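You operate a simulated robot arm through the tools that you are given. There is no shell and no other tool. Be economical: measure what you need, move in short steps, check, and stop when the job is done.

You run a simulated robot arm. Do the job below in one go: nothing can be reset, and whatever is moved stays where it is left.

Task
Rack the long angle on the free arms and pin the arm with the yellow socket.
Fine: draw its clip back, press the yellow pin home, throw the clip over it again.

Only the result counts: the job must be done as asked and must still hold three seconds after the hand-in. Knocking over, shifting, dropping, spilling or breaking anything else fails it.

Robot
A 7-joint arm with a fingered hand on a trunk, on a base that drives. Base frame: it is fixed to the floor where the robot stands at the start and does not move with it; the origin is under the middle of the robot, x ahead of it, y to its left, z up. Units: mm, degrees, N and s.
Its first joint turns from -166.0 to 166.0 degrees. Places, roughly: arms of the bar rack [700, 800, 800]; pin socket [500, 600, 800]; table-side clip [500, 500, 900]; wall-side clip [500, 1000, 900]. Payload 4 kg.
The tool frame sits at the grasp point between the pads (the TCP): z along the fingers, y along the line on which they close. The tips reach 30 mm beyond it. The gripper opens to 104 mm. The gripper's body begins 35 mm behind the TCP. The gripper is a hand of 4 fingers: y runs from the thumb to the fingers, the wrist lies at [-15, -113, -190] in the tool frame, and closing takes about 1.5 s.
Orientation is that of the tool frame in the base frame, as a unit quaternion [x, y, z, w]. With the fingers straight down and the wrist toward the robot, the tool's x, y and z point along [0, 1, 0], [1, 0, 0] and [0, 0, -1] of the base frame.

Tools
- The arm moves only by the tool nudge_tool. Its argument "motion" is text: rows parted by semicolons, each of 7 numbers parted by spaces: the shift along the tool's x, y, z in mm, then the turn, a rotation vector about the tool's x, y, z in degrees, then the closure in counts, from 0 (fully open) to 255 (shut). In form: tx ty tz ax ay az hand; .... A call has 1 to 20 rows; each row shifts and turns the commanded pose from where the row before left it, along the tool's axes as they then stand. Rows are played at 5 a second. More than 50 mm and 8.6 degrees between two rows, or a gripper value outside its range, and nothing of the call is played. Where a pose cannot be reached the arm comes as near as it can. A force on the tool above 40 N (or 10 N above the force at the start of the call, whichever is more), or a blocked arm, ends the call early, and 0.2 s more pass. Each finger travels about 153 mm/s and halts on what it meets, pressing with about 29 N; the grip force reading is that of the motor and also rises with nothing between the fingers. The clock runs only during rows and for 0.2 s after the last one: add rows that do not move to give the fingers time. It gives the time, the measured TCP pose, the force on the tool (base axes), the opening and the grip force at its end, in the units of the frame above (readings bear some noise), with the torque about the TCP (base axes, N m) and any sound that the robot's microphone picked up.
- Cameras (640 x 400 px; columns grow to the right, rows downward): "scene" is now at [330.6, 214.3, 1249.2]; the picture's right is [0.17, -0.98, 0.00], its down [-0.37, -0.07, -0.93] and it looks along [0.91, 0.16, -0.38] (base axes); focal length 214 px, centre (320, 200). "wrist" rides on the gripper at [61, -92, -130] in the tool frame; the picture's right is [-0.81, 0.28, -0.52], its down [-0.53, -0.71, 0.46] and it looks along [-0.24, 0.64, 0.72] (tool axes); focal length 275 px, centre (320, 200). There is no depth. A picture from a camera that has moved, and an enlarged one, comes with that camera's place and axes in the base frame and with its lens.
- grab_frame(camera): a new picture of that camera. The clock stands still meanwhile.
- base_move(legs): drives the robot by 1 to 6 legs, each [ahead, left, turn to the left] in mm, mm and degrees, along the robot's own axes; the way and the turn of a leg run together, so that a leg with both is an arc; at most 1500 mm and 180 degrees a leg. The arm and the cameras ride along, it lands a little off, and it stops where it bumps. It gives what a move gives.
- preshape(shape): the hand has 4 fingers and takes this shape, open, in about a second: jaw (thumb against the fingers, like two jaws); tri (thumb and two fingers); tip (a fingertip pinch); poke (one finger out to press); point (the index stretched); flat (the hand flat); cup (the hand cupped); fist (a fist). The gripper value then closes the fingers along that shape, each until it touches; the sizes above hold for jaw. It gives what a move gives, with no picture.
- turn_head(pan, tilt): turns the head with the scene camera to pan (to the left, within 143 degrees either way) and tilt (down, from -29 to 69), counted from straight ahead of the robot. It gives what a move gives.
- zoom(camera, box): a new picture of the part [left, top, right, bottom] of that camera's present view, enlarged. The clock stands still meanwhile.
- close_job(): hands the job in; it is judged then, once.

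Go step by step. Nothing tells you exact positions but the pictures and the camera data: compare them with the known pose of the tool, close in by small moves and look again before you grip or let go. The budget is 120 turns and 82 pictures, counting those below and the enlarged ones. Unless the task says otherwise, let go and move clear before handing in, and close with one line.

The tools are called after "Request:" as a command line: name --argument value ..., lists and objects as JSON in quotes. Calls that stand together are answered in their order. nudge_tool: Moves the arm, as the interface text tells. Its arguments: {"type":"object","properties":{"motion":{"type":"string"}},"required":["motion"]} The other tools are called the same way: preshape (shape) gives the hand a shape; base_move (legs) drives the base; turn_head (pan, tilt) turns the head that bears the scene camera; grab_frame (camera) takes a picture; zoom (camera, box) takes an enlarged picture of a part of a camera's view; close_job () hands the job in.

At the start:

```text
time: 0.0
position: [457.5, 271.5, 1154.6]
tool_rot: [0.707, 0.708, 0.0, 0.001]
ft_force: [0.1, 0.3, -0.7]
wrist_torque: [-0.03, -0.01, 0.01]
finger_gap: 103.5
gripper_force: 0.0
shape: jaw
robot x, y, heading: [-2.3, 2.6, -0.1]
head pan, tilt: [10.0, 22.2]
```

scene: 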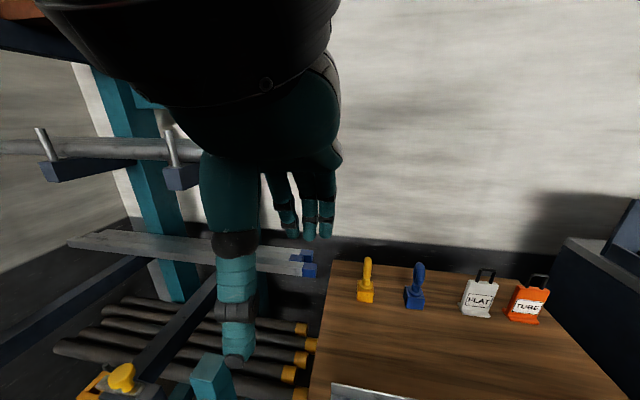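
wrist: 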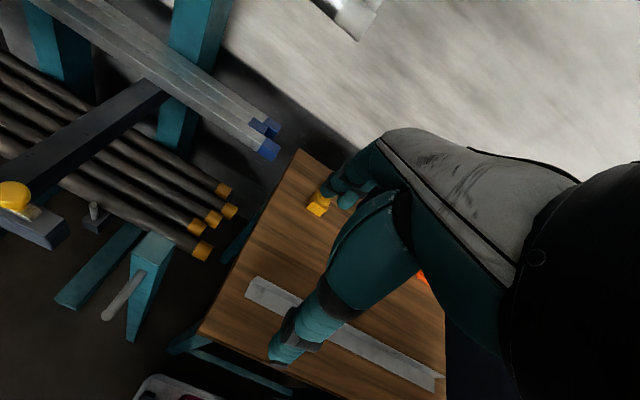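

I see a bar rack on the left (yellow-topped arm, bars with coloured end caps) and a table with yellow and blue pins, tags, and an angle bar lying on the near edge. I'll look around with the head first.

Request:
turn_head --pan 50 --tilt 30

Request:
grab_frame --camera "scene"

Request:
turn_head --pan -25 --tilt 40

Request:
grab_frame --camera "scene"

```text
time: 1.1
position: [458.4, 270.1, 1156.2]
tool_rot: [0.708, 0.707, 0.001, 0.0]
ft_force: [-0.8, -0.2, -0.2]
wrist_torque: [-0.03, -0.01, 0.01]
finger_gap: 103.3
gripper_force: 0.1
shape: jaw
robot x, y, heading: [-1.5, -2.6, -0.0]
head pan, tilt: [50.0, 30.0]
```

```text
79 pictures are left
camera scene: at [297.4, 267.4, 1236.8], right [0.77, -0.64, 0.0], down [-0.32, -0.38, -0.87], along [0.56, 0.66, -0.5], focal length 214 px, centre (320, 200)
```

scene: 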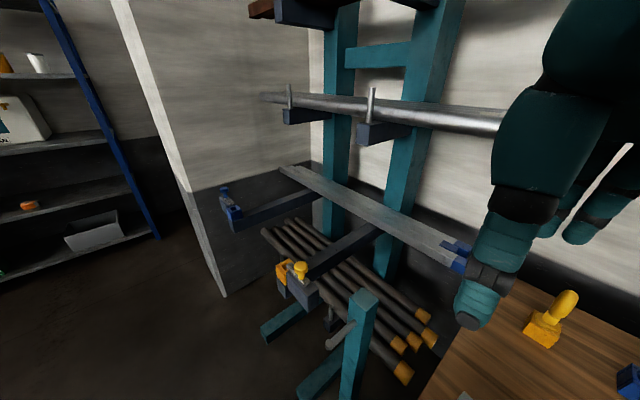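

```text
time: 2.5
position: [458.1, 270.9, 1156.0]
tool_rot: [0.707, 0.707, 0.0, 0.0]
ft_force: [-1.2, 0.4, 0.7]
wrist_torque: [0.01, -0.03, 0.0]
finger_gap: 103.4
gripper_force: 0.0
shape: jaw
robot x, y, heading: [-0.2, 0.5, 0.1]
head pan, tilt: [-25.0, 40.0]
```

```text
78 pictures are left
camera scene: at [316.3, 162.3, 1221.4], right [-0.42, -0.91, 0.0], down [-0.58, 0.27, -0.77], along [0.69, -0.32, -0.64], focal length 214 px, centre (320, 200)
```

scene: 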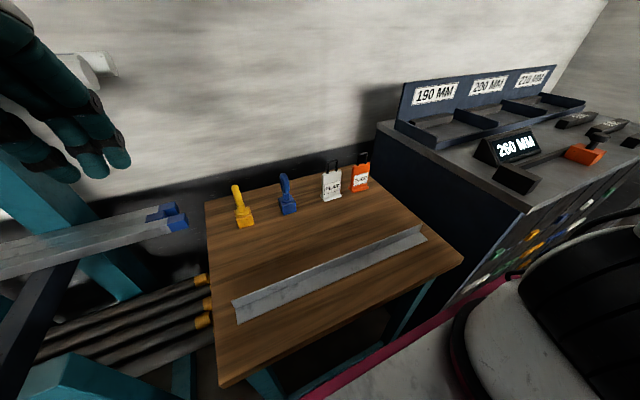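

The angle lies on the table; yellow and blue pins stand at the table's rear. I'll zoom on the rack arms and table objects for detail.

Request:
zoom --camera "scene" --box '[200, 150, 400, 275]'

Request:
zoom --camera "scene" --box '[200, 210, 456, 370]'

Request:
turn_head --pan 60 --tilt 40

Request:
zoom --camera "scene" --box '[200, 100, 520, 300]'

```text
3.20 times, centred on (300, 212) of scene
camera zoom: at [316.3, 162.3, 1221.4], right [-0.42, -0.91, 0.0], down [-0.58, 0.27, -0.77], along [0.69, -0.32, -0.64], focal length 686 px, centre (384, 160)
```

zoom: 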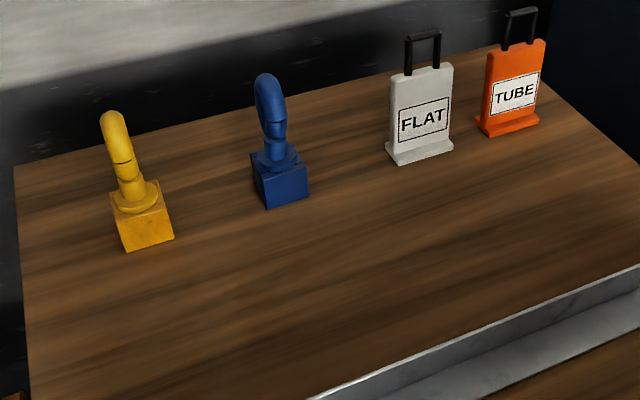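

```text
2.50 times, centred on (328, 290) of scene
camera zoom: at [316.3, 162.3, 1221.4], right [-0.42, -0.91, 0.0], down [-0.58, 0.27, -0.77], along [0.69, -0.32, -0.64], focal length 536 px, centre (300, -25)
```

zoom: 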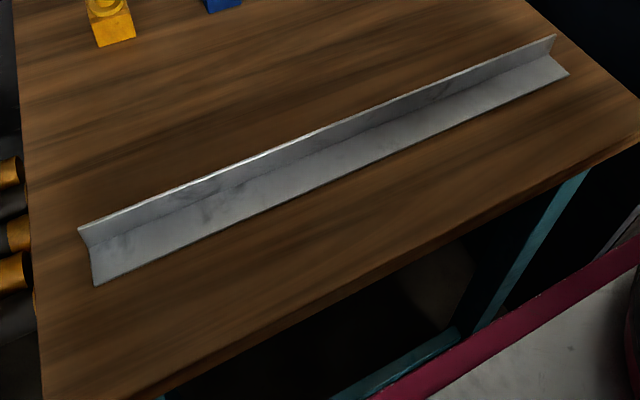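

```text
time: 4.1
position: [457.1, 271.4, 1154.7]
tool_rot: [0.707, 0.707, 0.0, 0.0]
ft_force: [0.6, 0.6, 1.0]
wrist_torque: [-0.02, -0.03, 0.0]
finger_gap: 103.8
gripper_force: 0.1
shape: jaw
robot x, y, heading: [-3.1, 2.4, 0.0]
head pan, tilt: [60.0, 40.0]
```

```text
2.00 times, centred on (360, 200) of scene
camera zoom: at [281.8, 271.8, 1221.4], right [0.87, -0.5, 0.0], down [-0.32, -0.56, -0.77], along [0.38, 0.66, -0.64], focal length 429 px, centre (240, 200)
```

zoom: 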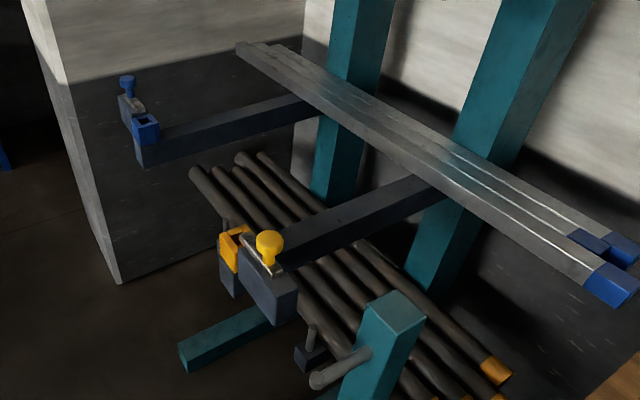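

The middle arms are the free ones: yellow socket with knobbed clip on the nearer arm, blue on the farther one. Zoom tighter on both.

Request:
zoom --camera "scene" --box '[300, 200, 364, 264]'

Request:
zoom --camera "scene" --box '[248, 128, 296, 188]'

Request:
grab_frame --camera "scene"

```text
6.25 times, centred on (332, 232) of scene
camera zoom: at [281.8, 271.8, 1221.4], right [0.87, -0.5, 0.0], down [-0.32, -0.56, -0.77], along [0.38, 0.66, -0.64], focal length 1340 px, centre (245, 0)
```

zoom: 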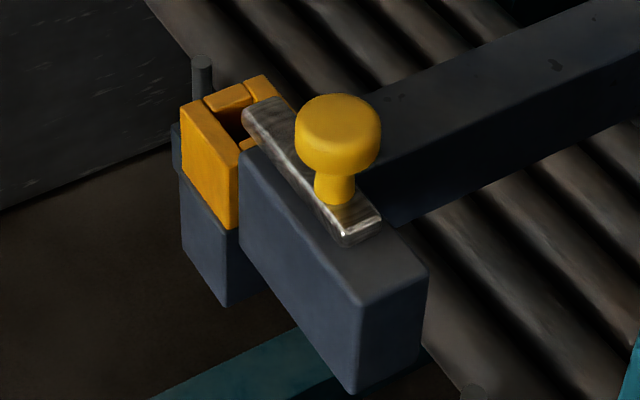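

```text
6.67 times, centred on (272, 158) of scene
camera zoom: at [281.8, 271.8, 1221.4], right [0.87, -0.5, 0.0], down [-0.32, -0.56, -0.77], along [0.38, 0.66, -0.64], focal length 1430 px, centre (640, 480)
```

zoom: 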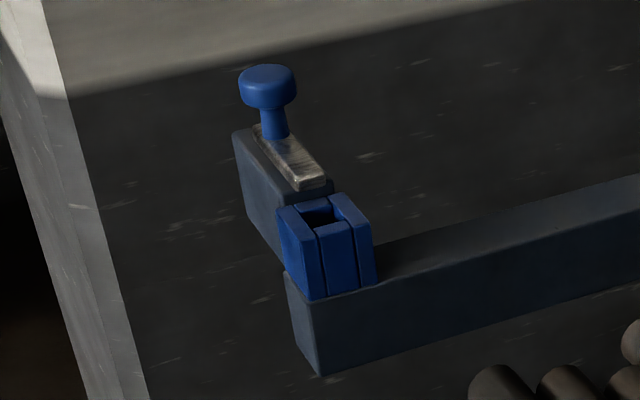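

```text
72 pictures are left
camera scene: at [281.8, 271.8, 1221.4], right [0.87, -0.5, 0.0], down [-0.32, -0.56, -0.77], along [0.38, 0.66, -0.64], focal length 214 px, centre (320, 200)
```

scene: 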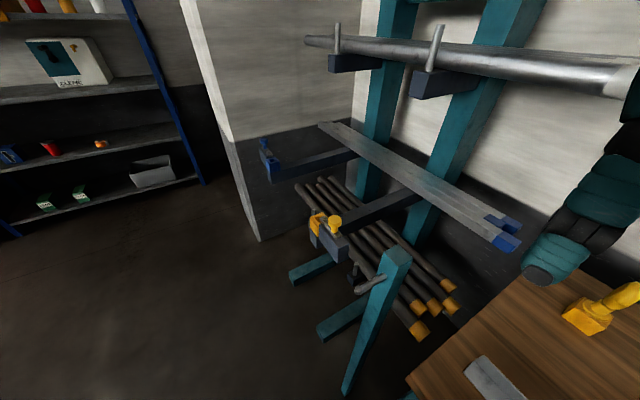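

Triangulating: table top z≈810, angle along y at x≈513–545 from y≈-220 to 234 (upright flange at the back), yellow pin near (754,175), yellow socket near (450,578), clip knob near (461,523,907). I need to back off for reach, so I check behind first.

Request:
turn_head --pan 140 --tilt 35

Request:
grab_frame --camera "scene"

Request:
turn_head --pan -100 --tilt 45

Request:
grab_frame --camera "scene"

```text
time: 5.7
position: [456.7, 271.4, 1155.8]
tool_rot: [0.707, 0.707, 0.0, 0.0]
ft_force: [0.5, 0.3, 0.1]
wrist_torque: [0.0, 0.03, 0.03]
finger_gap: 103.8
gripper_force: 0.1
shape: jaw
robot x, y, heading: [-1.5, -2.3, -0.1]
head pan, tilt: [140.0, 35.0]
```

```text
71 pictures are left
camera scene: at [171.8, 254.8, 1229.0], right [0.64, 0.77, 0.0], down [0.44, -0.37, -0.82], along [-0.63, 0.53, -0.57], focal length 214 px, centre (320, 200)
```

scene: 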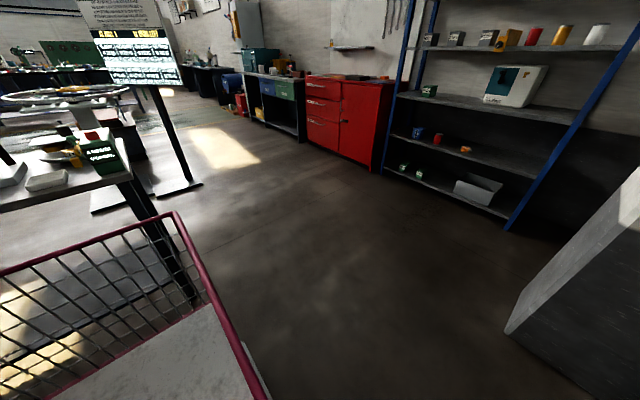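

```text
time: 9.1
position: [459.0, 271.1, 1155.1]
tool_rot: [0.707, 0.707, 0.0, 0.0]
ft_force: [0.3, 0.9, -0.1]
wrist_torque: [-0.03, -0.01, -0.03]
finger_gap: 103.2
gripper_force: 0.0
shape: jaw
robot x, y, heading: [-2.3, -1.1, -0.1]
head pan, tilt: [-100.0, 45.0]
```

```text
70 pictures are left
camera scene: at [225.1, 118.1, 1214.1], right [-0.98, 0.17, 0.0], down [0.12, 0.7, -0.71], along [-0.12, -0.7, -0.71], focal length 214 px, centre (320, 200)
```

scene: 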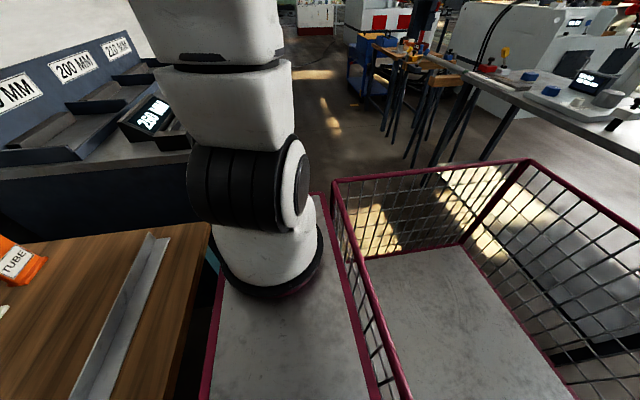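

The robot has a deck and cart basket behind; I need to know where the arm's upright axis really is. One more look toward the trunk from a different head angle.

Request:
turn_head --pan -135 --tilt 30

Request:
grab_frame --camera "scene"

Request:
turn_head --pan -60 --tilt 60

Request:
grab_frame --camera "scene"

```text
time: 10.1
position: [458.1, 269.6, 1156.5]
tool_rot: [0.707, 0.707, 0.0, 0.0]
ft_force: [-0.6, 0.5, 0.0]
wrist_torque: [-0.01, -0.03, 0.03]
finger_gap: 103.7
gripper_force: 0.1
shape: jaw
robot x, y, heading: [-2.4, -1.0, 0.1]
head pan, tilt: [-135.0, 30.0]
```

```text
69 pictures are left
camera scene: at [175.3, 134.2, 1236.7], right [-0.71, 0.71, 0.0], down [0.35, 0.35, -0.87], along [-0.61, -0.61, -0.5], focal length 214 px, centre (320, 200)
```

scene: 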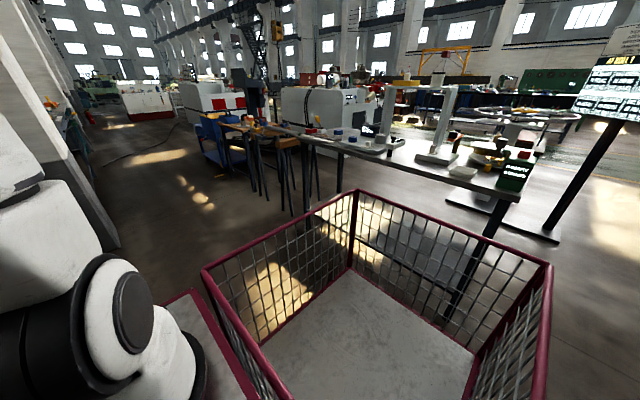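

```text
time: 11.5
position: [458.4, 271.9, 1156.3]
tool_rot: [0.707, 0.707, -0.001, 0.0]
ft_force: [0.2, -0.8, -0.2]
wrist_torque: [-0.03, 0.02, 0.01]
finger_gap: 103.6
gripper_force: 0.1
shape: jaw
robot x, y, heading: [-0.2, -1.7, 0.1]
head pan, tilt: [-60.0, 60.0]
```

```text
68 pictures are left
camera scene: at [272.5, 140.4, 1194.7], right [-0.87, -0.5, 0.0], down [-0.43, 0.75, -0.5], along [0.25, -0.43, -0.87], focal length 214 px, centre (320, 200)
```

scene: 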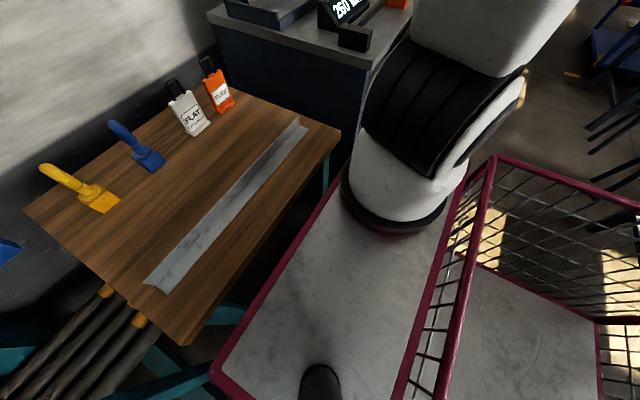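

From several views: robot footprint is about x −380…430, y ±245, head mast near (225,205) and arm axis near (250,−180). So I back up about 450 mm to bring the angle into reach.

Request:
base_move --legs '[[-440, 0, 0]]'

Request:
turn_head --pan -10 --tilt 25

Request:
grab_frame --camera "scene"

Request:
grab_frame --camera "wrist"

```text
time: 14.3
position: [17.5, 271.4, 1155.6]
tool_rot: [0.707, 0.708, 0.0, -0.001]
ft_force: [0.3, 0.9, -0.2]
wrist_torque: [-0.04, 0.0, 0.04]
finger_gap: 104.1
gripper_force: 0.0
shape: jaw
robot x, y, heading: [-441.4, -1.8, 0.0]
head pan, tilt: [-60.0, 60.0]
stopped in leg 1: the robot was blocked; the commanded pose is now the measured one
```

```text
time: 15.5
position: [17.5, 272.8, 1155.6]
tool_rot: [0.706, 0.708, 0.0, 0.0]
ft_force: [-0.2, 0.2, -0.1]
wrist_torque: [0.03, -0.01, -0.03]
finger_gap: 103.5
gripper_force: 0.0
shape: jaw
robot x, y, heading: [-437.8, 2.9, -0.1]
head pan, tilt: [-10.0, 25.0]
```

```text
67 pictures are left
camera scene: at [-109.8, 182.7, 1244.7], right [-0.17, -0.98, 0.0], down [-0.42, 0.07, -0.91], along [0.89, -0.16, -0.42], focal length 214 px, centre (320, 200)
```

scene: 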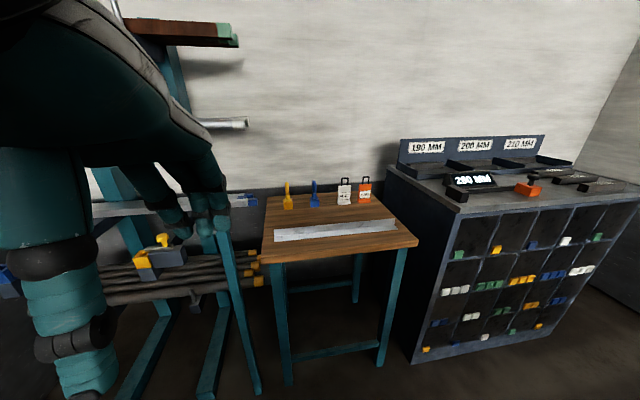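

```text
66 pictures are left
camera wrist: at [-73.1, 332.5, 1286.1], right [0.28, -0.81, 0.52], down [-0.71, -0.53, -0.46], along [0.64, -0.24, -0.72], focal length 275 px, centre (320, 200)
```

wrist: 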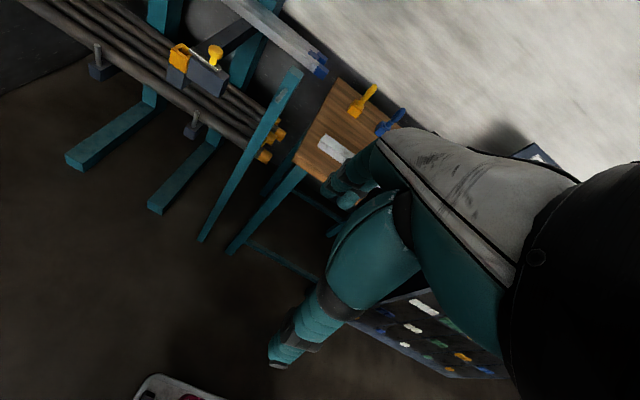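

The base stopped at x≈-440, touching something behind; I'll ease forward 25 mm. Then measure the angle and the rack from this viewpoint.

Request:
base_move --legs '[[25, 0, 0]]'

Request:
zoom --camera "scene" --box '[250, 165, 426, 275]'

Request:
turn_head --pan 35 --tilt 25

Request:
grab_frame --camera "scene"

```text
time: 16.3
position: [42.9, 272.7, 1156.9]
tool_rot: [0.707, 0.707, 0.0, 0.001]
ft_force: [0.4, 0.2, -0.2]
wrist_torque: [-0.01, -0.01, 0.04]
finger_gap: 103.5
gripper_force: 0.0
shape: jaw
robot x, y, heading: [-417.2, 0.1, 0.1]
head pan, tilt: [-10.0, 25.0]
```

```text
3.64 times, centred on (338, 220) of scene
camera zoom: at [-84.6, 182.9, 1244.7], right [-0.17, -0.98, 0.0], down [-0.42, 0.07, -0.91], along [0.89, -0.16, -0.42], focal length 780 px, centre (254, 127)
```

zoom: 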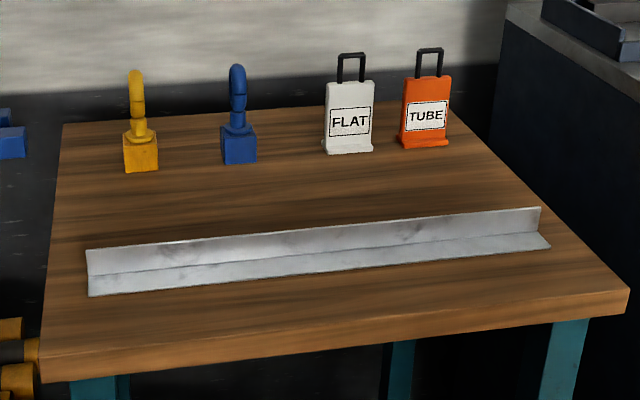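

```text
time: 17.4
position: [42.8, 272.4, 1156.2]
tool_rot: [0.707, 0.707, 0.0, 0.0]
ft_force: [0.9, 0.0, 0.3]
wrist_torque: [0.0, -0.02, 0.0]
finger_gap: 103.7
gripper_force: 0.1
shape: jaw
robot x, y, heading: [-416.5, 1.3, -0.0]
head pan, tilt: [35.0, 25.0]
```

```text
64 pictures are left
camera scene: at [-99.9, 251.7, 1244.7], right [0.57, -0.82, 0.0], down [-0.35, -0.24, -0.91], along [0.74, 0.52, -0.42], focal length 214 px, centre (320, 200)
```

scene: 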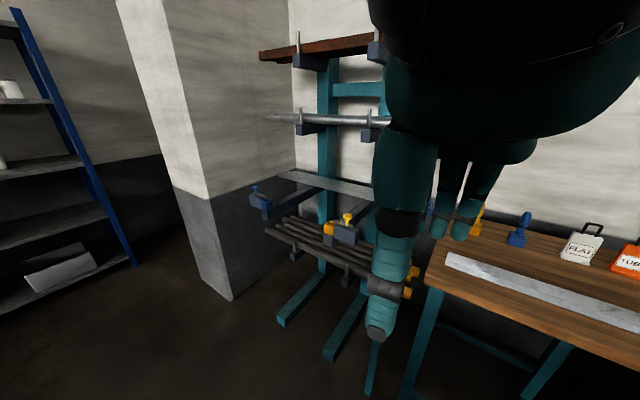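

Refined: table z≈800, angle from y≈-230 to 232, front edge x≈518, upright flange top at x≈540, z≈836. I now move the hand above its middle at a safe height.

Request:
nudge_tool --motion "-22.6 41.4 12 0 0 0 0;-22.6 41.4 12 0 0 0 0;-22.6 41.4 12 0 0 0 0;-22.6 41.4 12 0 0 0 0;-22.6 41.4 12 0 0 0 0;-22.6 41.4 12 0 0 0 0;-22.6 41.4 12 0 0 0 0;-22.6 41.4 12 0 0 0 0;-22.6 41.4 12 0 0 0 0;-22.6 41.4 12 0 0 0 0;-22.6 41.4 12 0 0 0 0;-22.6 41.4 12 0 0 0 0;0 0 0 0 0 0 0;0 0 0 0 0 0 0"

Request:
turn_head --pan -10 --tilt 25

Request:
grab_frame --camera "scene"

Request:
grab_frame --camera "wrist"

```text
time: 20.4
position: [541.2, 2.1, 1011.3]
tool_rot: [0.706, 0.708, 0.0, 0.0]
ft_force: [-0.8, 0.4, -0.4]
wrist_torque: [0.03, 0.0, -0.01]
finger_gap: 103.9
gripper_force: 0.1
shape: jaw
robot x, y, heading: [-415.3, 6.2, -0.1]
head pan, tilt: [35.0, 25.0]
```

```text
time: 21.6
position: [540.9, 2.1, 1010.9]
tool_rot: [0.706, 0.708, -0.001, 0.0]
ft_force: [0.9, 0.1, -0.4]
wrist_torque: [-0.01, 0.02, 0.01]
finger_gap: 104.0
gripper_force: 0.0
shape: jaw
robot x, y, heading: [-416.4, 1.8, 0.2]
head pan, tilt: [-10.0, 25.0]
```

```text
63 pictures are left
camera scene: at [-84.6, 182.9, 1244.7], right [-0.17, -0.98, 0.0], down [-0.42, 0.07, -0.91], along [0.89, -0.16, -0.42], focal length 214 px, centre (320, 200)
```

scene: 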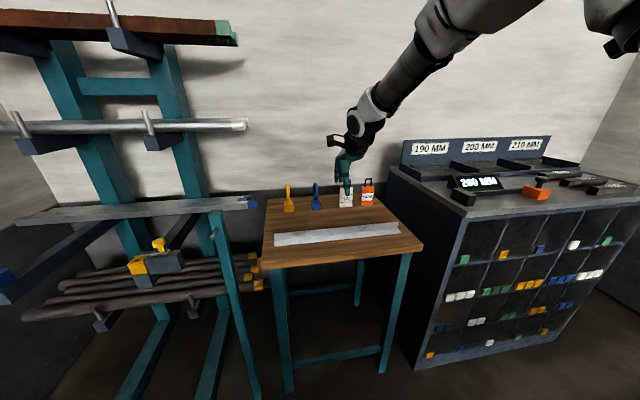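

```text
62 pictures are left
camera wrist: at [450.2, 63.3, 1141.5], right [0.28, -0.81, 0.52], down [-0.71, -0.53, -0.46], along [0.64, -0.24, -0.72], focal length 275 px, centre (320, 200)
```

wrist: 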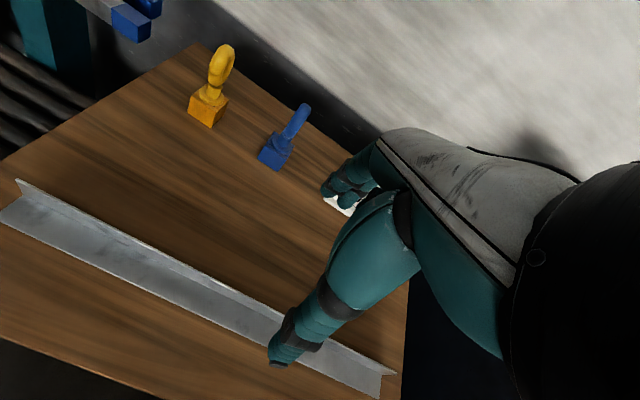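

The hand is centred over the angle, with thumb in front and fingers behind. Descending to just above grip height, then check.

Request:
nudge_tool --motion "0 0 40 0 0 0 0;0 0 40 0 0 0 0;0 0 40 0 0 0 0;0 0 30 0 0 0 0;0 0 10 0 0 0 0;0 0 0 0 0 0 0"

Request:
zoom --camera "scene" --box '[260, 140, 436, 250]'

Request:
grab_frame --camera "wrist"

```text
time: 23.0
position: [539.3, 1.5, 852.3]
tool_rot: [0.706, 0.708, 0.001, -0.001]
ft_force: [0.5, 0.4, 0.6]
wrist_torque: [-0.02, 0.03, 0.02]
finger_gap: 103.9
gripper_force: 0.0
shape: jaw
robot x, y, heading: [-416.0, 0.0, 0.1]
head pan, tilt: [-10.0, 25.0]
```

```text
3.64 times, centred on (348, 195) of scene
camera zoom: at [-84.6, 182.9, 1244.7], right [-0.17, -0.98, 0.0], down [-0.42, 0.07, -0.91], along [0.89, -0.16, -0.42], focal length 780 px, centre (218, 218)
```

zoom: 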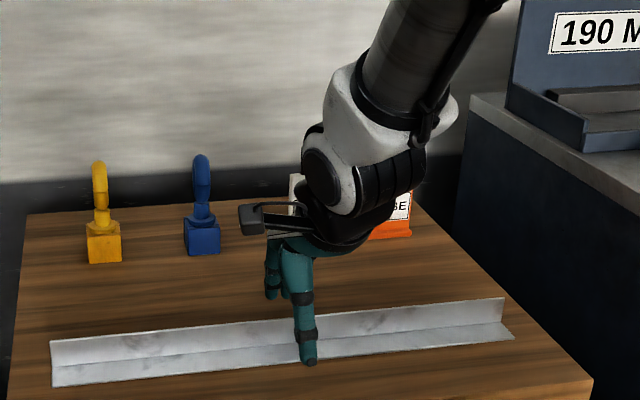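

```text
60 pictures are left
camera wrist: at [448.8, 63.3, 982.4], right [0.28, -0.81, 0.52], down [-0.71, -0.53, -0.46], along [0.65, -0.24, -0.72], focal length 275 px, centre (320, 200)
```

wrist: 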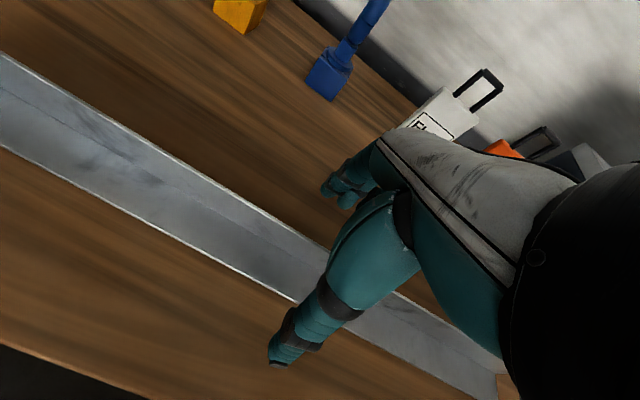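

Placement is right; lower 10 mm more and close on the upright flange.

Request:
nudge_tool --motion "0 0 10 0 0 0 0;0 0 0 0 0 0 100;0 0 0 0 0 0 200;0 0 0 0 0 0 255;0 0 0 0 0 0 255;0 0 0 0 0 0 255;0 0 0 0 0 0 255;0 0 0 0 0 0 255;0 0 0 0 0 0 255;0 0 0 0 0 0 255"

Request:
grab_frame --camera "wrist"

```text
time: 25.2
position: [539.2, 2.7, 843.1]
tool_rot: [0.706, 0.708, -0.001, 0.0]
ft_force: [0.1, -0.3, 0.1]
wrist_torque: [-0.03, -0.03, -0.02]
finger_gap: 2.8
gripper_force: 29.0
shape: jaw
robot x, y, heading: [-415.4, 3.0, 0.0]
head pan, tilt: [-10.0, 25.0]
```

```text
59 pictures are left
camera wrist: at [448.7, 62.9, 972.3], right [0.28, -0.81, 0.52], down [-0.71, -0.53, -0.46], along [0.64, -0.24, -0.72], focal length 275 px, centre (320, 200)
```

wrist: 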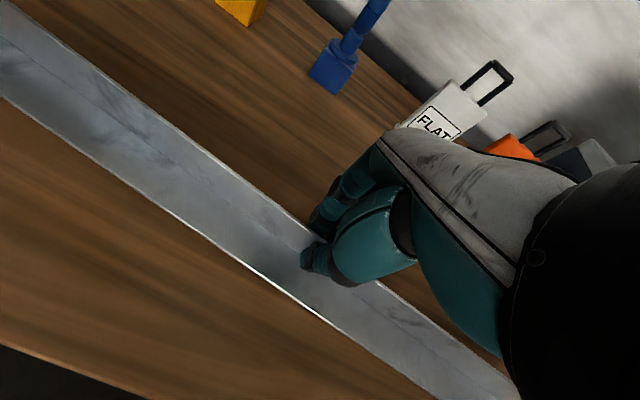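

Closed with 2.8 mm gap on the flange; lift slowly and check that the angle comes along.

Request:
nudge_tool --motion "0 0 -5 0 0 0 255;0 0 -10 0 0 0 255;0 0 -15 0 0 0 255;0 0 -15 0 0 0 255;0 0 0 0 0 0 255;0 0 0 0 0 0 255"

Request:
grab_frame --camera "scene"

```text
time: 26.6
position: [540.0, 2.3, 887.2]
tool_rot: [0.706, 0.708, 0.0, 0.0]
ft_force: [0.4, -0.4, -2.2]
wrist_torque: [0.01, -0.01, -0.02]
finger_gap: 2.4
gripper_force: 29.3
shape: jaw
robot x, y, heading: [-411.5, 1.1, 0.1]
head pan, tilt: [-10.0, 25.0]
```

```text
58 pictures are left
camera scene: at [-84.5, 182.9, 1244.7], right [-0.17, -0.98, 0.0], down [-0.42, 0.07, -0.91], along [0.89, -0.16, -0.42], focal length 214 px, centre (320, 200)
```

scene: 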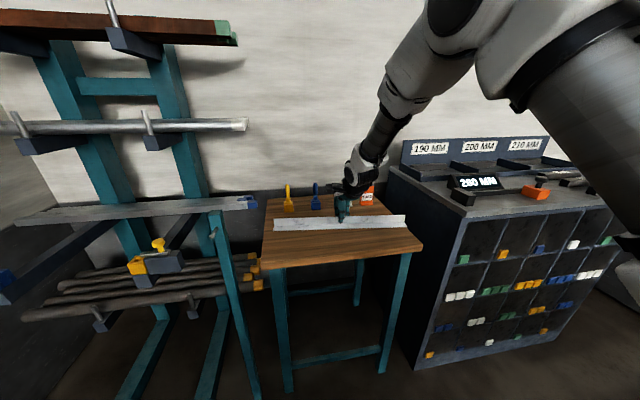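

The angle is in the hand and level. There is a teal post top near (472,377,959), so I lift to about z 1080 and drive left along the rack.

Request:
nudge_tool --motion "0 0 -40 0 0 0 255;0 0 -40 0 0 0 255;0 0 -40 0 0 0 255;0 0 -40 0 0 0 255;0 0 -33 0 0 0 255;0 0 0 0 0 0 255"

Request:
base_move --legs '[[0, 725, 0]]'

Request:
turn_head --pan -18 --tilt 28

Request:
grab_frame --camera "scene"

Request:
grab_frame --camera "wrist"

```text
time: 28.0
position: [539.0, 2.4, 1079.2]
tool_rot: [0.707, 0.707, 0.001, -0.001]
ft_force: [-0.3, -0.7, -2.5]
wrist_torque: [0.0, 0.01, 0.01]
finger_gap: 2.4
gripper_force: 29.2
shape: jaw
robot x, y, heading: [-417.0, -0.5, 0.0]
head pan, tilt: [-10.0, 25.0]
```

```text
time: 32.0
position: [531.1, 756.5, 1078.6]
tool_rot: [0.698, 0.716, 0.0, 0.0]
ft_force: [1.1, 0.5, -2.4]
wrist_torque: [-0.03, -0.01, 0.02]
finger_gap: 2.6
gripper_force: 28.9
shape: jaw
robot x, y, heading: [-422.4, 734.1, 1.2]
head pan, tilt: [-10.0, 25.0]
```

```text
time: 32.6
position: [530.7, 754.8, 1079.3]
tool_rot: [0.699, 0.715, 0.0, 0.0]
ft_force: [0.2, 0.3, -2.1]
wrist_torque: [0.03, -0.01, -0.03]
finger_gap: 2.6
gripper_force: 28.5
shape: jaw
robot x, y, heading: [-422.5, 732.3, 1.2]
head pan, tilt: [-18.0, 28.0]
```

```text
57 pictures are left
camera scene: at [-100.4, 910.3, 1239.9], right [-0.29, -0.96, 0.0], down [-0.45, 0.13, -0.88], along [0.85, -0.25, -0.47], focal length 214 px, centre (320, 200)
```

scene: 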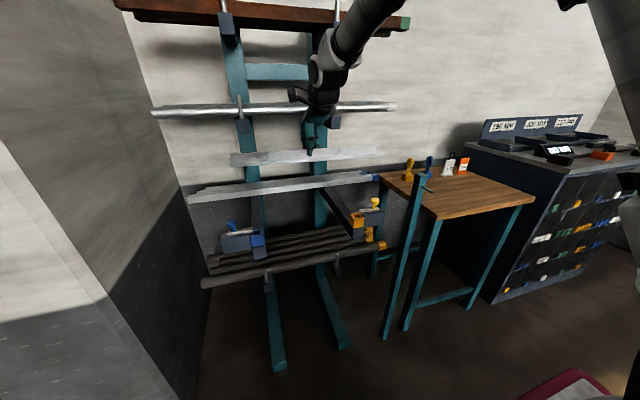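

```text
56 pictures are left
camera wrist: at [438.2, 814.7, 1209.1], right [0.29, -0.8, 0.52], down [-0.7, -0.55, -0.46], along [0.65, -0.23, -0.72], focal length 275 px, centre (320, 200)
```

wrist: 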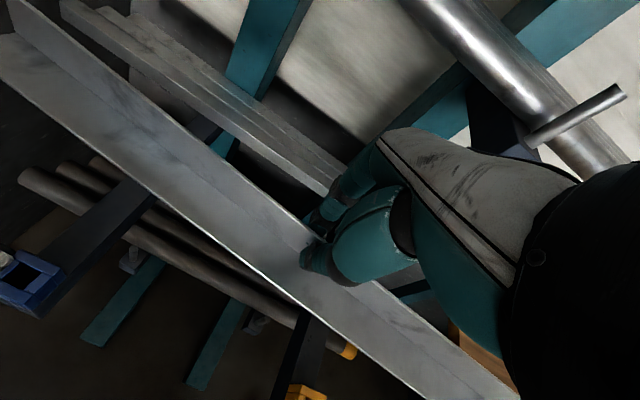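

Driven to the rack with the angle above the free arms (slightly yawed 1.2°). Zoom to locate arms, sockets, and flats accurately.

Request:
zoom --camera "scene" --box '[180, 140, 404, 280]'

Request:
zoom --camera "scene" --box '[312, 170, 408, 245]'

Request:
zoom --camera "scene" --box '[205, 200, 295, 270]'

```text
2.86 times, centred on (292, 210) of scene
camera zoom: at [-100.4, 910.3, 1239.9], right [-0.29, -0.96, 0.0], down [-0.45, 0.13, -0.88], along [0.85, -0.25, -0.47], focal length 613 px, centre (400, 171)
```

zoom: 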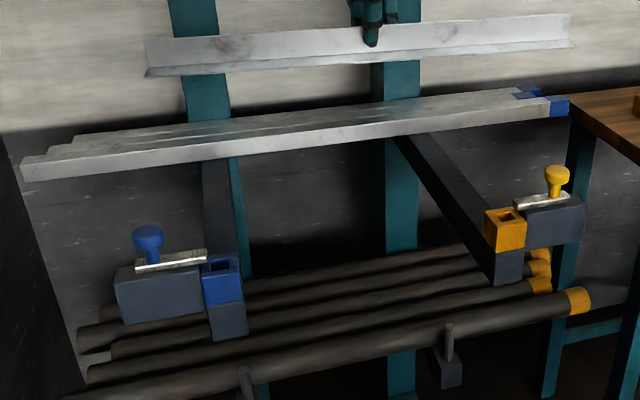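

```text
5.33 times, centred on (360, 208) of scene
camera zoom: at [-100.4, 910.3, 1239.9], right [-0.29, -0.96, 0.0], down [-0.45, 0.13, -0.88], along [0.85, -0.25, -0.47], focal length 1144 px, centre (107, 160)
```

zoom: 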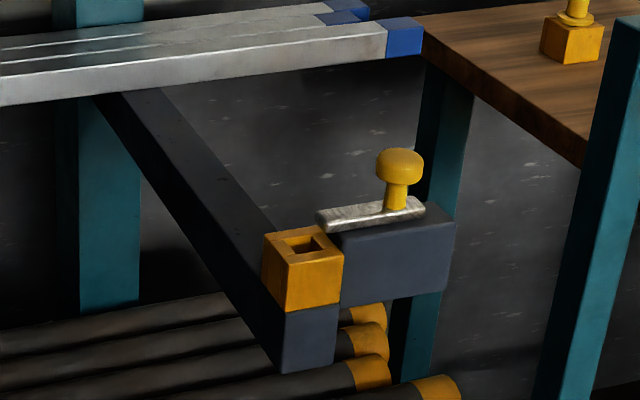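

```text
5.71 times, centred on (250, 235) of scene
camera zoom: at [-100.4, 910.3, 1239.9], right [-0.29, -0.96, 0.0], down [-0.45, 0.13, -0.88], along [0.85, -0.25, -0.47], focal length 1226 px, centre (720, 0)
```

zoom: 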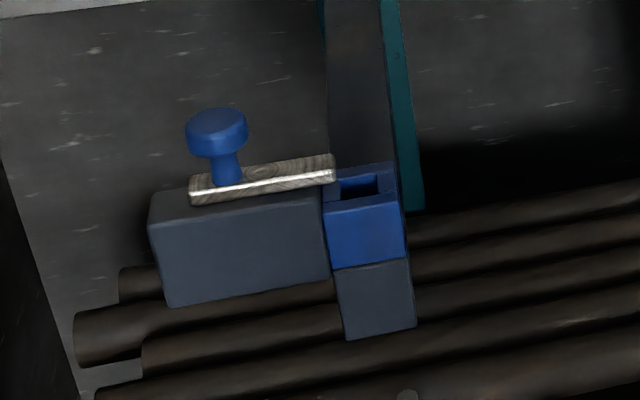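

Refined: yellow socket hole ≈(471,608,838), blue socket ≈(472,943,841), arm tops ≈ z 797, flats begin at x≥840. I correct the yaw, centre the angle at y≈776 with its front edge at x≈580, and descend to just above the arms.

Request:
nudge_tool --motion "0 0 0 0 0 1.3 255;7 24 0 0 0 0 255;7 24 0 0 0 0 255;7 24 0 0 0 0 255;0 0 40 0 0 0 255;0 0 40 0 0 0 255;0 0 40 0 0 0 255;0 0 40 0 0 0 255;0 0 35 0 0 0 255;0 0 0 0 0 0 255"

Request:
zoom --camera "scene" --box '[180, 140, 404, 280]'

```text
time: 34.9
position: [603.6, 777.9, 885.0]
tool_rot: [0.707, 0.708, 0.0, 0.0]
ft_force: [-0.4, -0.4, -1.3]
wrist_torque: [-0.04, -0.01, 0.01]
finger_gap: 2.4
gripper_force: 28.9
shape: jaw
robot x, y, heading: [-423.2, 730.2, 1.0]
head pan, tilt: [-18.0, 28.0]
```

```text
2.86 times, centred on (292, 210) of scene
camera zoom: at [-100.4, 910.3, 1239.9], right [-0.29, -0.96, 0.0], down [-0.45, 0.14, -0.88], along [0.85, -0.25, -0.47], focal length 613 px, centre (400, 171)
```

zoom: 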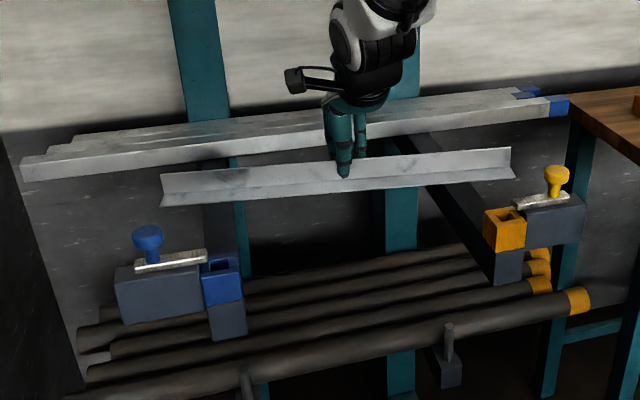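

The angle is above both arms and clear of everything. Lower 36 mm, then in small steps until contact.

Request:
nudge_tool --motion "0 0 15 0 0 0 255;0 0 13 0 0 0 255;0 0 8 0 0 0 255;0 0 0 0 0 0 255"

Request:
zoom --camera "scene" --box '[220, 170, 380, 270]'

```text
time: 35.9
position: [603.1, 778.2, 849.4]
tool_rot: [0.707, 0.707, 0.001, 0.0]
ft_force: [-1.2, -0.4, -1.6]
wrist_torque: [-0.01, 0.04, -0.02]
finger_gap: 2.2
gripper_force: 29.0
shape: jaw
robot x, y, heading: [-423.9, 731.1, 1.1]
head pan, tilt: [-18.0, 28.0]
```

```text
4.00 times, centred on (300, 220) of scene
camera zoom: at [-100.4, 910.3, 1239.9], right [-0.29, -0.96, 0.0], down [-0.45, 0.14, -0.88], along [0.85, -0.25, -0.47], focal length 858 px, centre (400, 120)
```

zoom: 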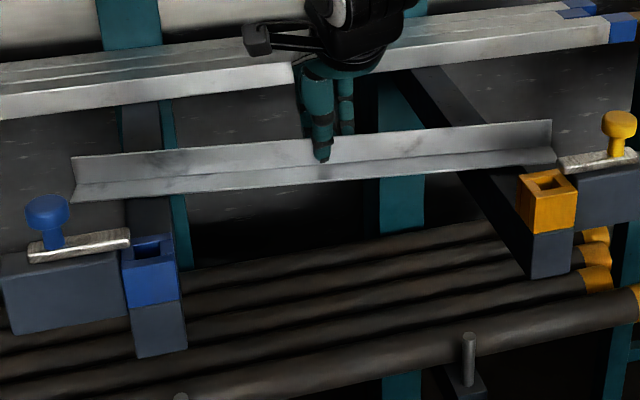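

No contact yet; keep lowering in 3 mm steps watching the force.

Request:
nudge_tool --motion "0 0 3 0 0 0 255;0 0 3 0 0 0 255;0 0 3 0 0 0 255;0 0 0 0 0 0 255"

```text
time: 36.9
position: [603.7, 777.1, 840.9]
tool_rot: [0.707, 0.707, 0.002, 0.0]
ft_force: [-2.7, -0.9, 13.3]
wrist_torque: [-0.01, -0.06, 0.0]
finger_gap: 2.5
gripper_force: 28.8
shape: jaw
robot x, y, heading: [-421.1, 733.6, 1.1]
head pan, tilt: [-18.0, 28.0]
```

Contact with the arms (13 N). Ease up 1 mm and release gently.

Request:
nudge_tool --motion "0 0 -1 0 0 0 255;0 0 0 0 0 0 200;0 0 0 0 0 0 140;0 0 0 0 0 0 60;0 0 0 0 0 0 0;0 0 0 0 0 0 0;0 0 0 0 0 0 0"

Request:
zoom --camera "scene" --box '[220, 170, 380, 270]'

```text
time: 38.5
position: [601.9, 776.9, 841.6]
tool_rot: [0.707, 0.707, 0.001, 0.0]
ft_force: [0.2, 0.2, -0.8]
wrist_torque: [-0.03, -0.03, -0.01]
finger_gap: 103.7
gripper_force: 0.0
shape: jaw
robot x, y, heading: [-424.9, 731.6, 1.2]
head pan, tilt: [-18.0, 28.0]
```

```text
4.00 times, centred on (300, 220) of scene
camera zoom: at [-100.5, 910.3, 1239.9], right [-0.29, -0.96, 0.0], down [-0.45, 0.14, -0.88], along [0.85, -0.25, -0.47], focal length 858 px, centre (400, 120)
```

zoom: 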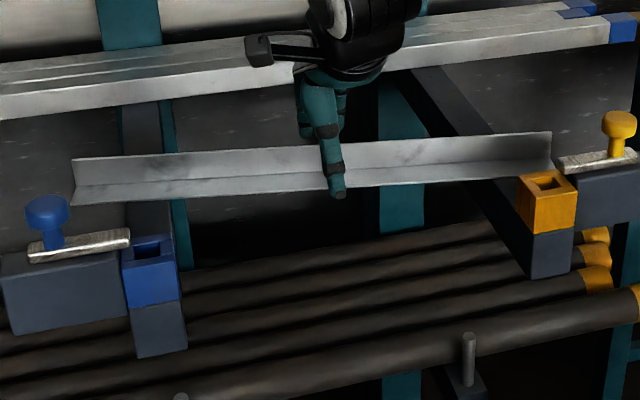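

The angle rests across both arms. I raise the hand, back the base 80 mm for reach, and go for the yellow clip's knob.

Request:
nudge_tool --motion "0 0 -20 0 0 0 0;0 0 -40 0 0 0 0;0 0 -40 0 0 0 0;0 0 -40 0 0 0 0;0 0 -30 0 0 0 0;0 0 0 0 0 0 0"

Request:
base_move --legs '[[-90, 0, -1.1]]'

Request:
nudge_tool --motion "-40 0 0 0 0 0 0;-40 0 0 0 0 0 0;-40 0 0 0 0 0 0;-40 0 0 0 0 0 0;-40 0 0 0 0 0 0;0 0 0 0 0 0 0"

Request:
turn_head --pan -30 --tilt 28

Request:
grab_frame --camera "scene"

Request:
grab_frame --camera "wrist"

```text
time: 39.9
position: [601.2, 778.6, 1010.7]
tool_rot: [0.707, 0.707, 0.001, 0.0]
ft_force: [0.4, -0.1, 0.4]
wrist_torque: [0.02, 0.01, 0.01]
finger_gap: 103.7
gripper_force: 0.1
shape: jaw
robot x, y, heading: [-423.3, 734.2, 1.2]
head pan, tilt: [-18.0, 28.0]
```

```text
time: 41.0
position: [510.3, 759.2, 1009.9]
tool_rot: [0.713, 0.701, 0.0, 0.0]
ft_force: [-0.1, -0.1, -0.1]
wrist_torque: [0.01, 0.03, 0.0]
finger_gap: 103.7
gripper_force: 0.0
shape: jaw
robot x, y, heading: [-513.3, 732.5, 0.3]
head pan, tilt: [-18.0, 28.0]
```

```text
time: 42.4
position: [506.0, 558.2, 1010.4]
tool_rot: [0.714, 0.7, 0.0, -0.001]
ft_force: [0.6, 0.0, -0.9]
wrist_torque: [-0.01, -0.01, -0.01]
finger_gap: 104.1
gripper_force: 0.1
shape: jaw
robot x, y, heading: [-515.6, 731.8, 0.1]
head pan, tilt: [-18.0, 28.0]
```

```text
time: 43.1
position: [505.7, 559.3, 1009.3]
tool_rot: [0.714, 0.701, 0.0, 0.0]
ft_force: [0.1, -0.1, 0.5]
wrist_torque: [0.02, 0.03, 0.0]
finger_gap: 103.8
gripper_force: 0.1
shape: jaw
robot x, y, heading: [-516.4, 730.9, -0.0]
head pan, tilt: [-30.0, 28.0]
```

```text
49 pictures are left
camera scene: at [-197.6, 885.8, 1239.9], right [-0.5, -0.87, 0.0], down [-0.41, 0.23, -0.88], along [0.77, -0.44, -0.47], focal length 214 px, centre (320, 200)
```

scene: 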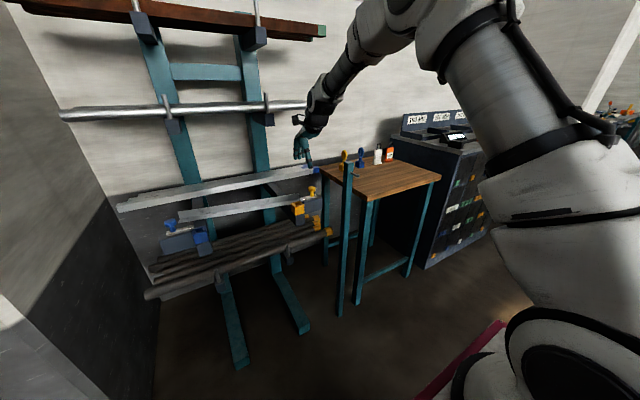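

```text
48 pictures are left
camera wrist: at [415.8, 621.4, 1140.0], right [0.26, -0.82, 0.52], down [-0.72, -0.52, -0.46], along [0.64, -0.25, -0.72], focal length 275 px, centre (320, 200)
```

wrist: 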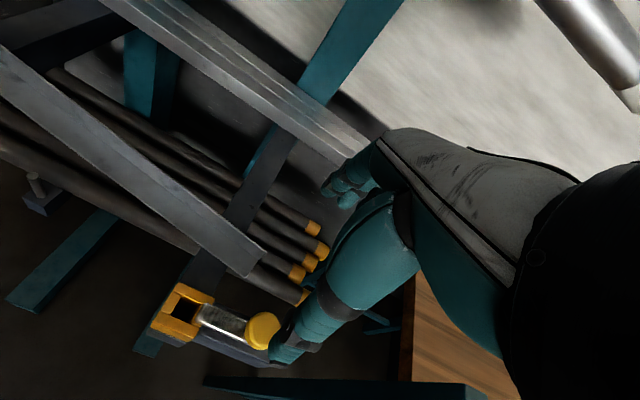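

The wrist camera now sees the yellow socket and clip from above. Zoom there to measure.

Request:
zoom --camera "wrist" --box '[140, 260, 300, 360]'

Request:
zoom --camera "scene" --box '[270, 170, 350, 220]'

```text
4.00 times, centred on (220, 310) of wrist
camera zoom: at [415.8, 621.4, 1140.0], right [0.26, -0.82, 0.52], down [-0.72, -0.52, -0.46], along [0.64, -0.25, -0.72], focal length 1101 px, centre (720, -240)
```

zoom: 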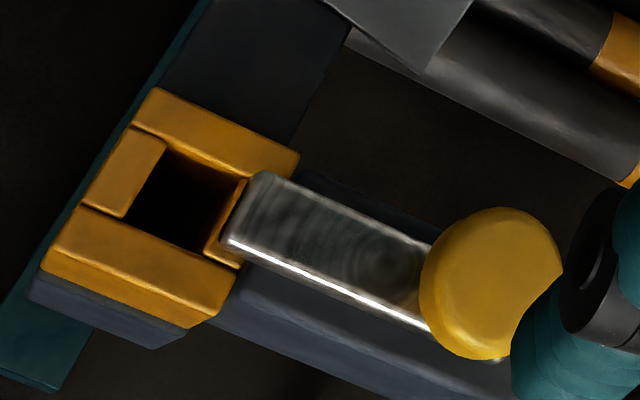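

```text
8.00 times, centred on (310, 195) of scene
camera zoom: at [-197.6, 885.8, 1239.9], right [-0.5, -0.87, 0.0], down [-0.41, 0.23, -0.88], along [0.77, -0.44, -0.47], focal length 1716 px, centre (400, 240)
```

zoom: 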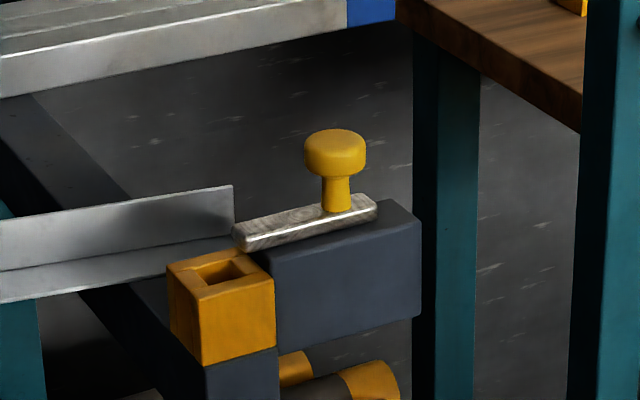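

Socket hole ≈(475.5,604,838); knob ≈(472,543), top z≈893; the plate tip overlaps the socket's side wall. I'll position the hand around the knob head.

Request:
nudge_tool --motion "-8 -16 0 0 0 -1.1 0;-8 -17 0 0 0 0 0;0 0 35 0 0 0 0;0 0 35 0 0 0 0;0 0 35 0 0 0 0;0 0 0 0 0 0 0"

Request:
grab_frame --camera "wrist"

Request:
zoom --camera "scene" --box '[250, 140, 378, 220]'

```text
time: 44.5
position: [474.2, 543.5, 903.7]
tool_rot: [0.707, 0.707, 0.0, -0.001]
ft_force: [0.2, -0.4, 0.3]
wrist_torque: [0.01, 0.0, 0.0]
finger_gap: 103.6
gripper_force: 0.0
shape: jaw
robot x, y, heading: [-514.9, 732.3, 0.1]
head pan, tilt: [-30.0, 28.0]
```

```text
45 pictures are left
camera wrist: at [384.1, 604.1, 1033.8], right [0.28, -0.81, 0.52], down [-0.71, -0.53, -0.46], along [0.64, -0.24, -0.72], focal length 275 px, centre (320, 200)
```

wrist: 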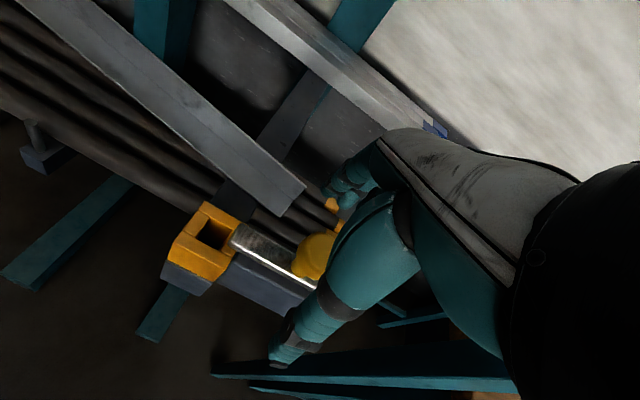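

```text
5.00 times, centred on (314, 180) of scene
camera zoom: at [-197.6, 885.7, 1239.9], right [-0.5, -0.87, 0.0], down [-0.41, 0.23, -0.88], along [0.77, -0.44, -0.47], focal length 1072 px, centre (350, 300)
```

zoom: 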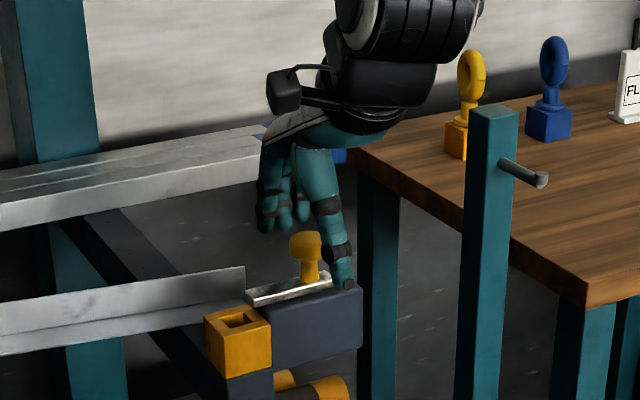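

The knob sits between thumb and fingers. Close on it.

Request:
nudge_tool --motion "0 0 0 0 0 0 80;0 0 0 0 0 0 140;0 0 0 0 0 0 200;0 0 0 0 0 0 255;0 0 0 0 0 0 255;0 0 0 0 0 0 255;0 0 0 0 0 0 255;0 0 0 0 0 0 255"

Request:
grab_frame --camera "wrist"

```text
time: 46.3
position: [476.0, 543.8, 904.5]
tool_rot: [0.706, 0.708, 0.001, 0.0]
ft_force: [-5.4, 0.6, -2.5]
wrist_torque: [0.01, 0.15, -0.01]
finger_gap: 21.2
gripper_force: 28.8
shape: jaw
robot x, y, heading: [-512.8, 732.6, -0.0]
head pan, tilt: [-30.0, 28.0]
```

```text
43 pictures are left
camera wrist: at [383.9, 604.3, 1034.0], right [0.28, -0.81, 0.52], down [-0.71, -0.53, -0.46], along [0.64, -0.24, -0.73], focal length 275 px, centre (320, 200)
```

wrist: 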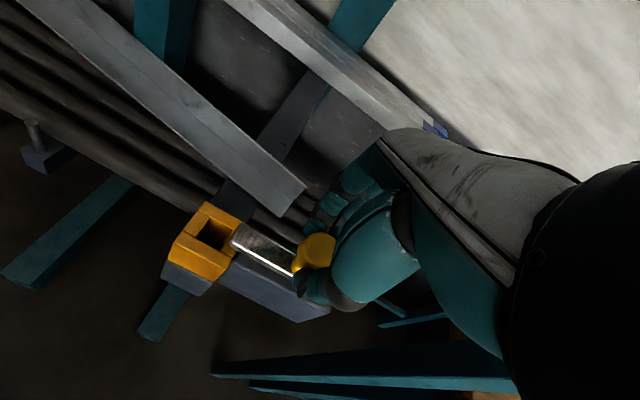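

Gripped (21 mm). Draw the clip back toward the table in small steps.

Request:
nudge_tool --motion "-4 0 0 0 0 0 255;-4 0 0 0 0 0 255;-4 0 0 0 0 0 255;-4 0 0 0 0 0 255;0 0 0 0 0 0 255"

Request:
zoom --camera "wrist" --box '[140, 170, 360, 330]'

```text
time: 47.5
position: [474.8, 526.5, 904.7]
tool_rot: [0.707, 0.708, 0.001, 0.001]
ft_force: [-3.8, 2.3, -7.7]
wrist_torque: [0.09, 0.07, 0.01]
finger_gap: 21.5
gripper_force: 28.6
shape: jaw
robot x, y, heading: [-515.7, 735.5, 0.4]
head pan, tilt: [-30.0, 28.0]
```

```text
2.50 times, centred on (250, 250) of wrist
camera zoom: at [383.7, 588.2, 1034.3], right [0.28, -0.81, 0.52], down [-0.71, -0.53, -0.46], along [0.64, -0.24, -0.73], focal length 688 px, centre (495, 75)
```

zoom: 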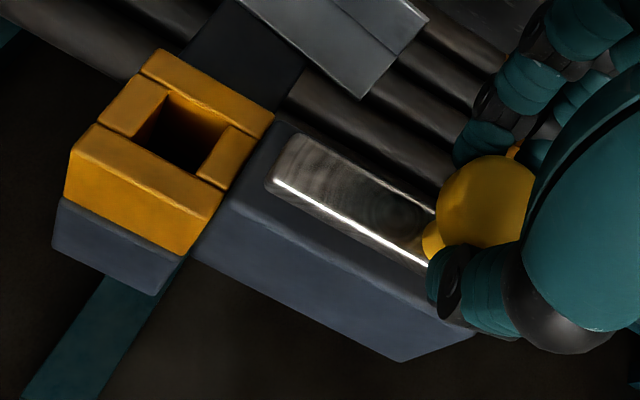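

The clip slides freely and has cleared the socket. Continue a little to its stop.

Request:
nudge_tool --motion "-3 0 0 0 0 0 255;-3 0 0 0 0 0 255;-3 0 0 0 0 0 255;0 0 0 0 0 0 255"

```text
time: 48.5
position: [474.6, 521.6, 903.6]
tool_rot: [0.706, 0.708, 0.001, -0.001]
ft_force: [-4.7, 28.3, -7.1]
wrist_torque: [0.61, 0.05, 0.28]
finger_gap: 20.3
gripper_force: 29.4
shape: jaw
robot x, y, heading: [-518.8, 733.4, 0.2]
head pan, tilt: [-30.0, 28.0]
```

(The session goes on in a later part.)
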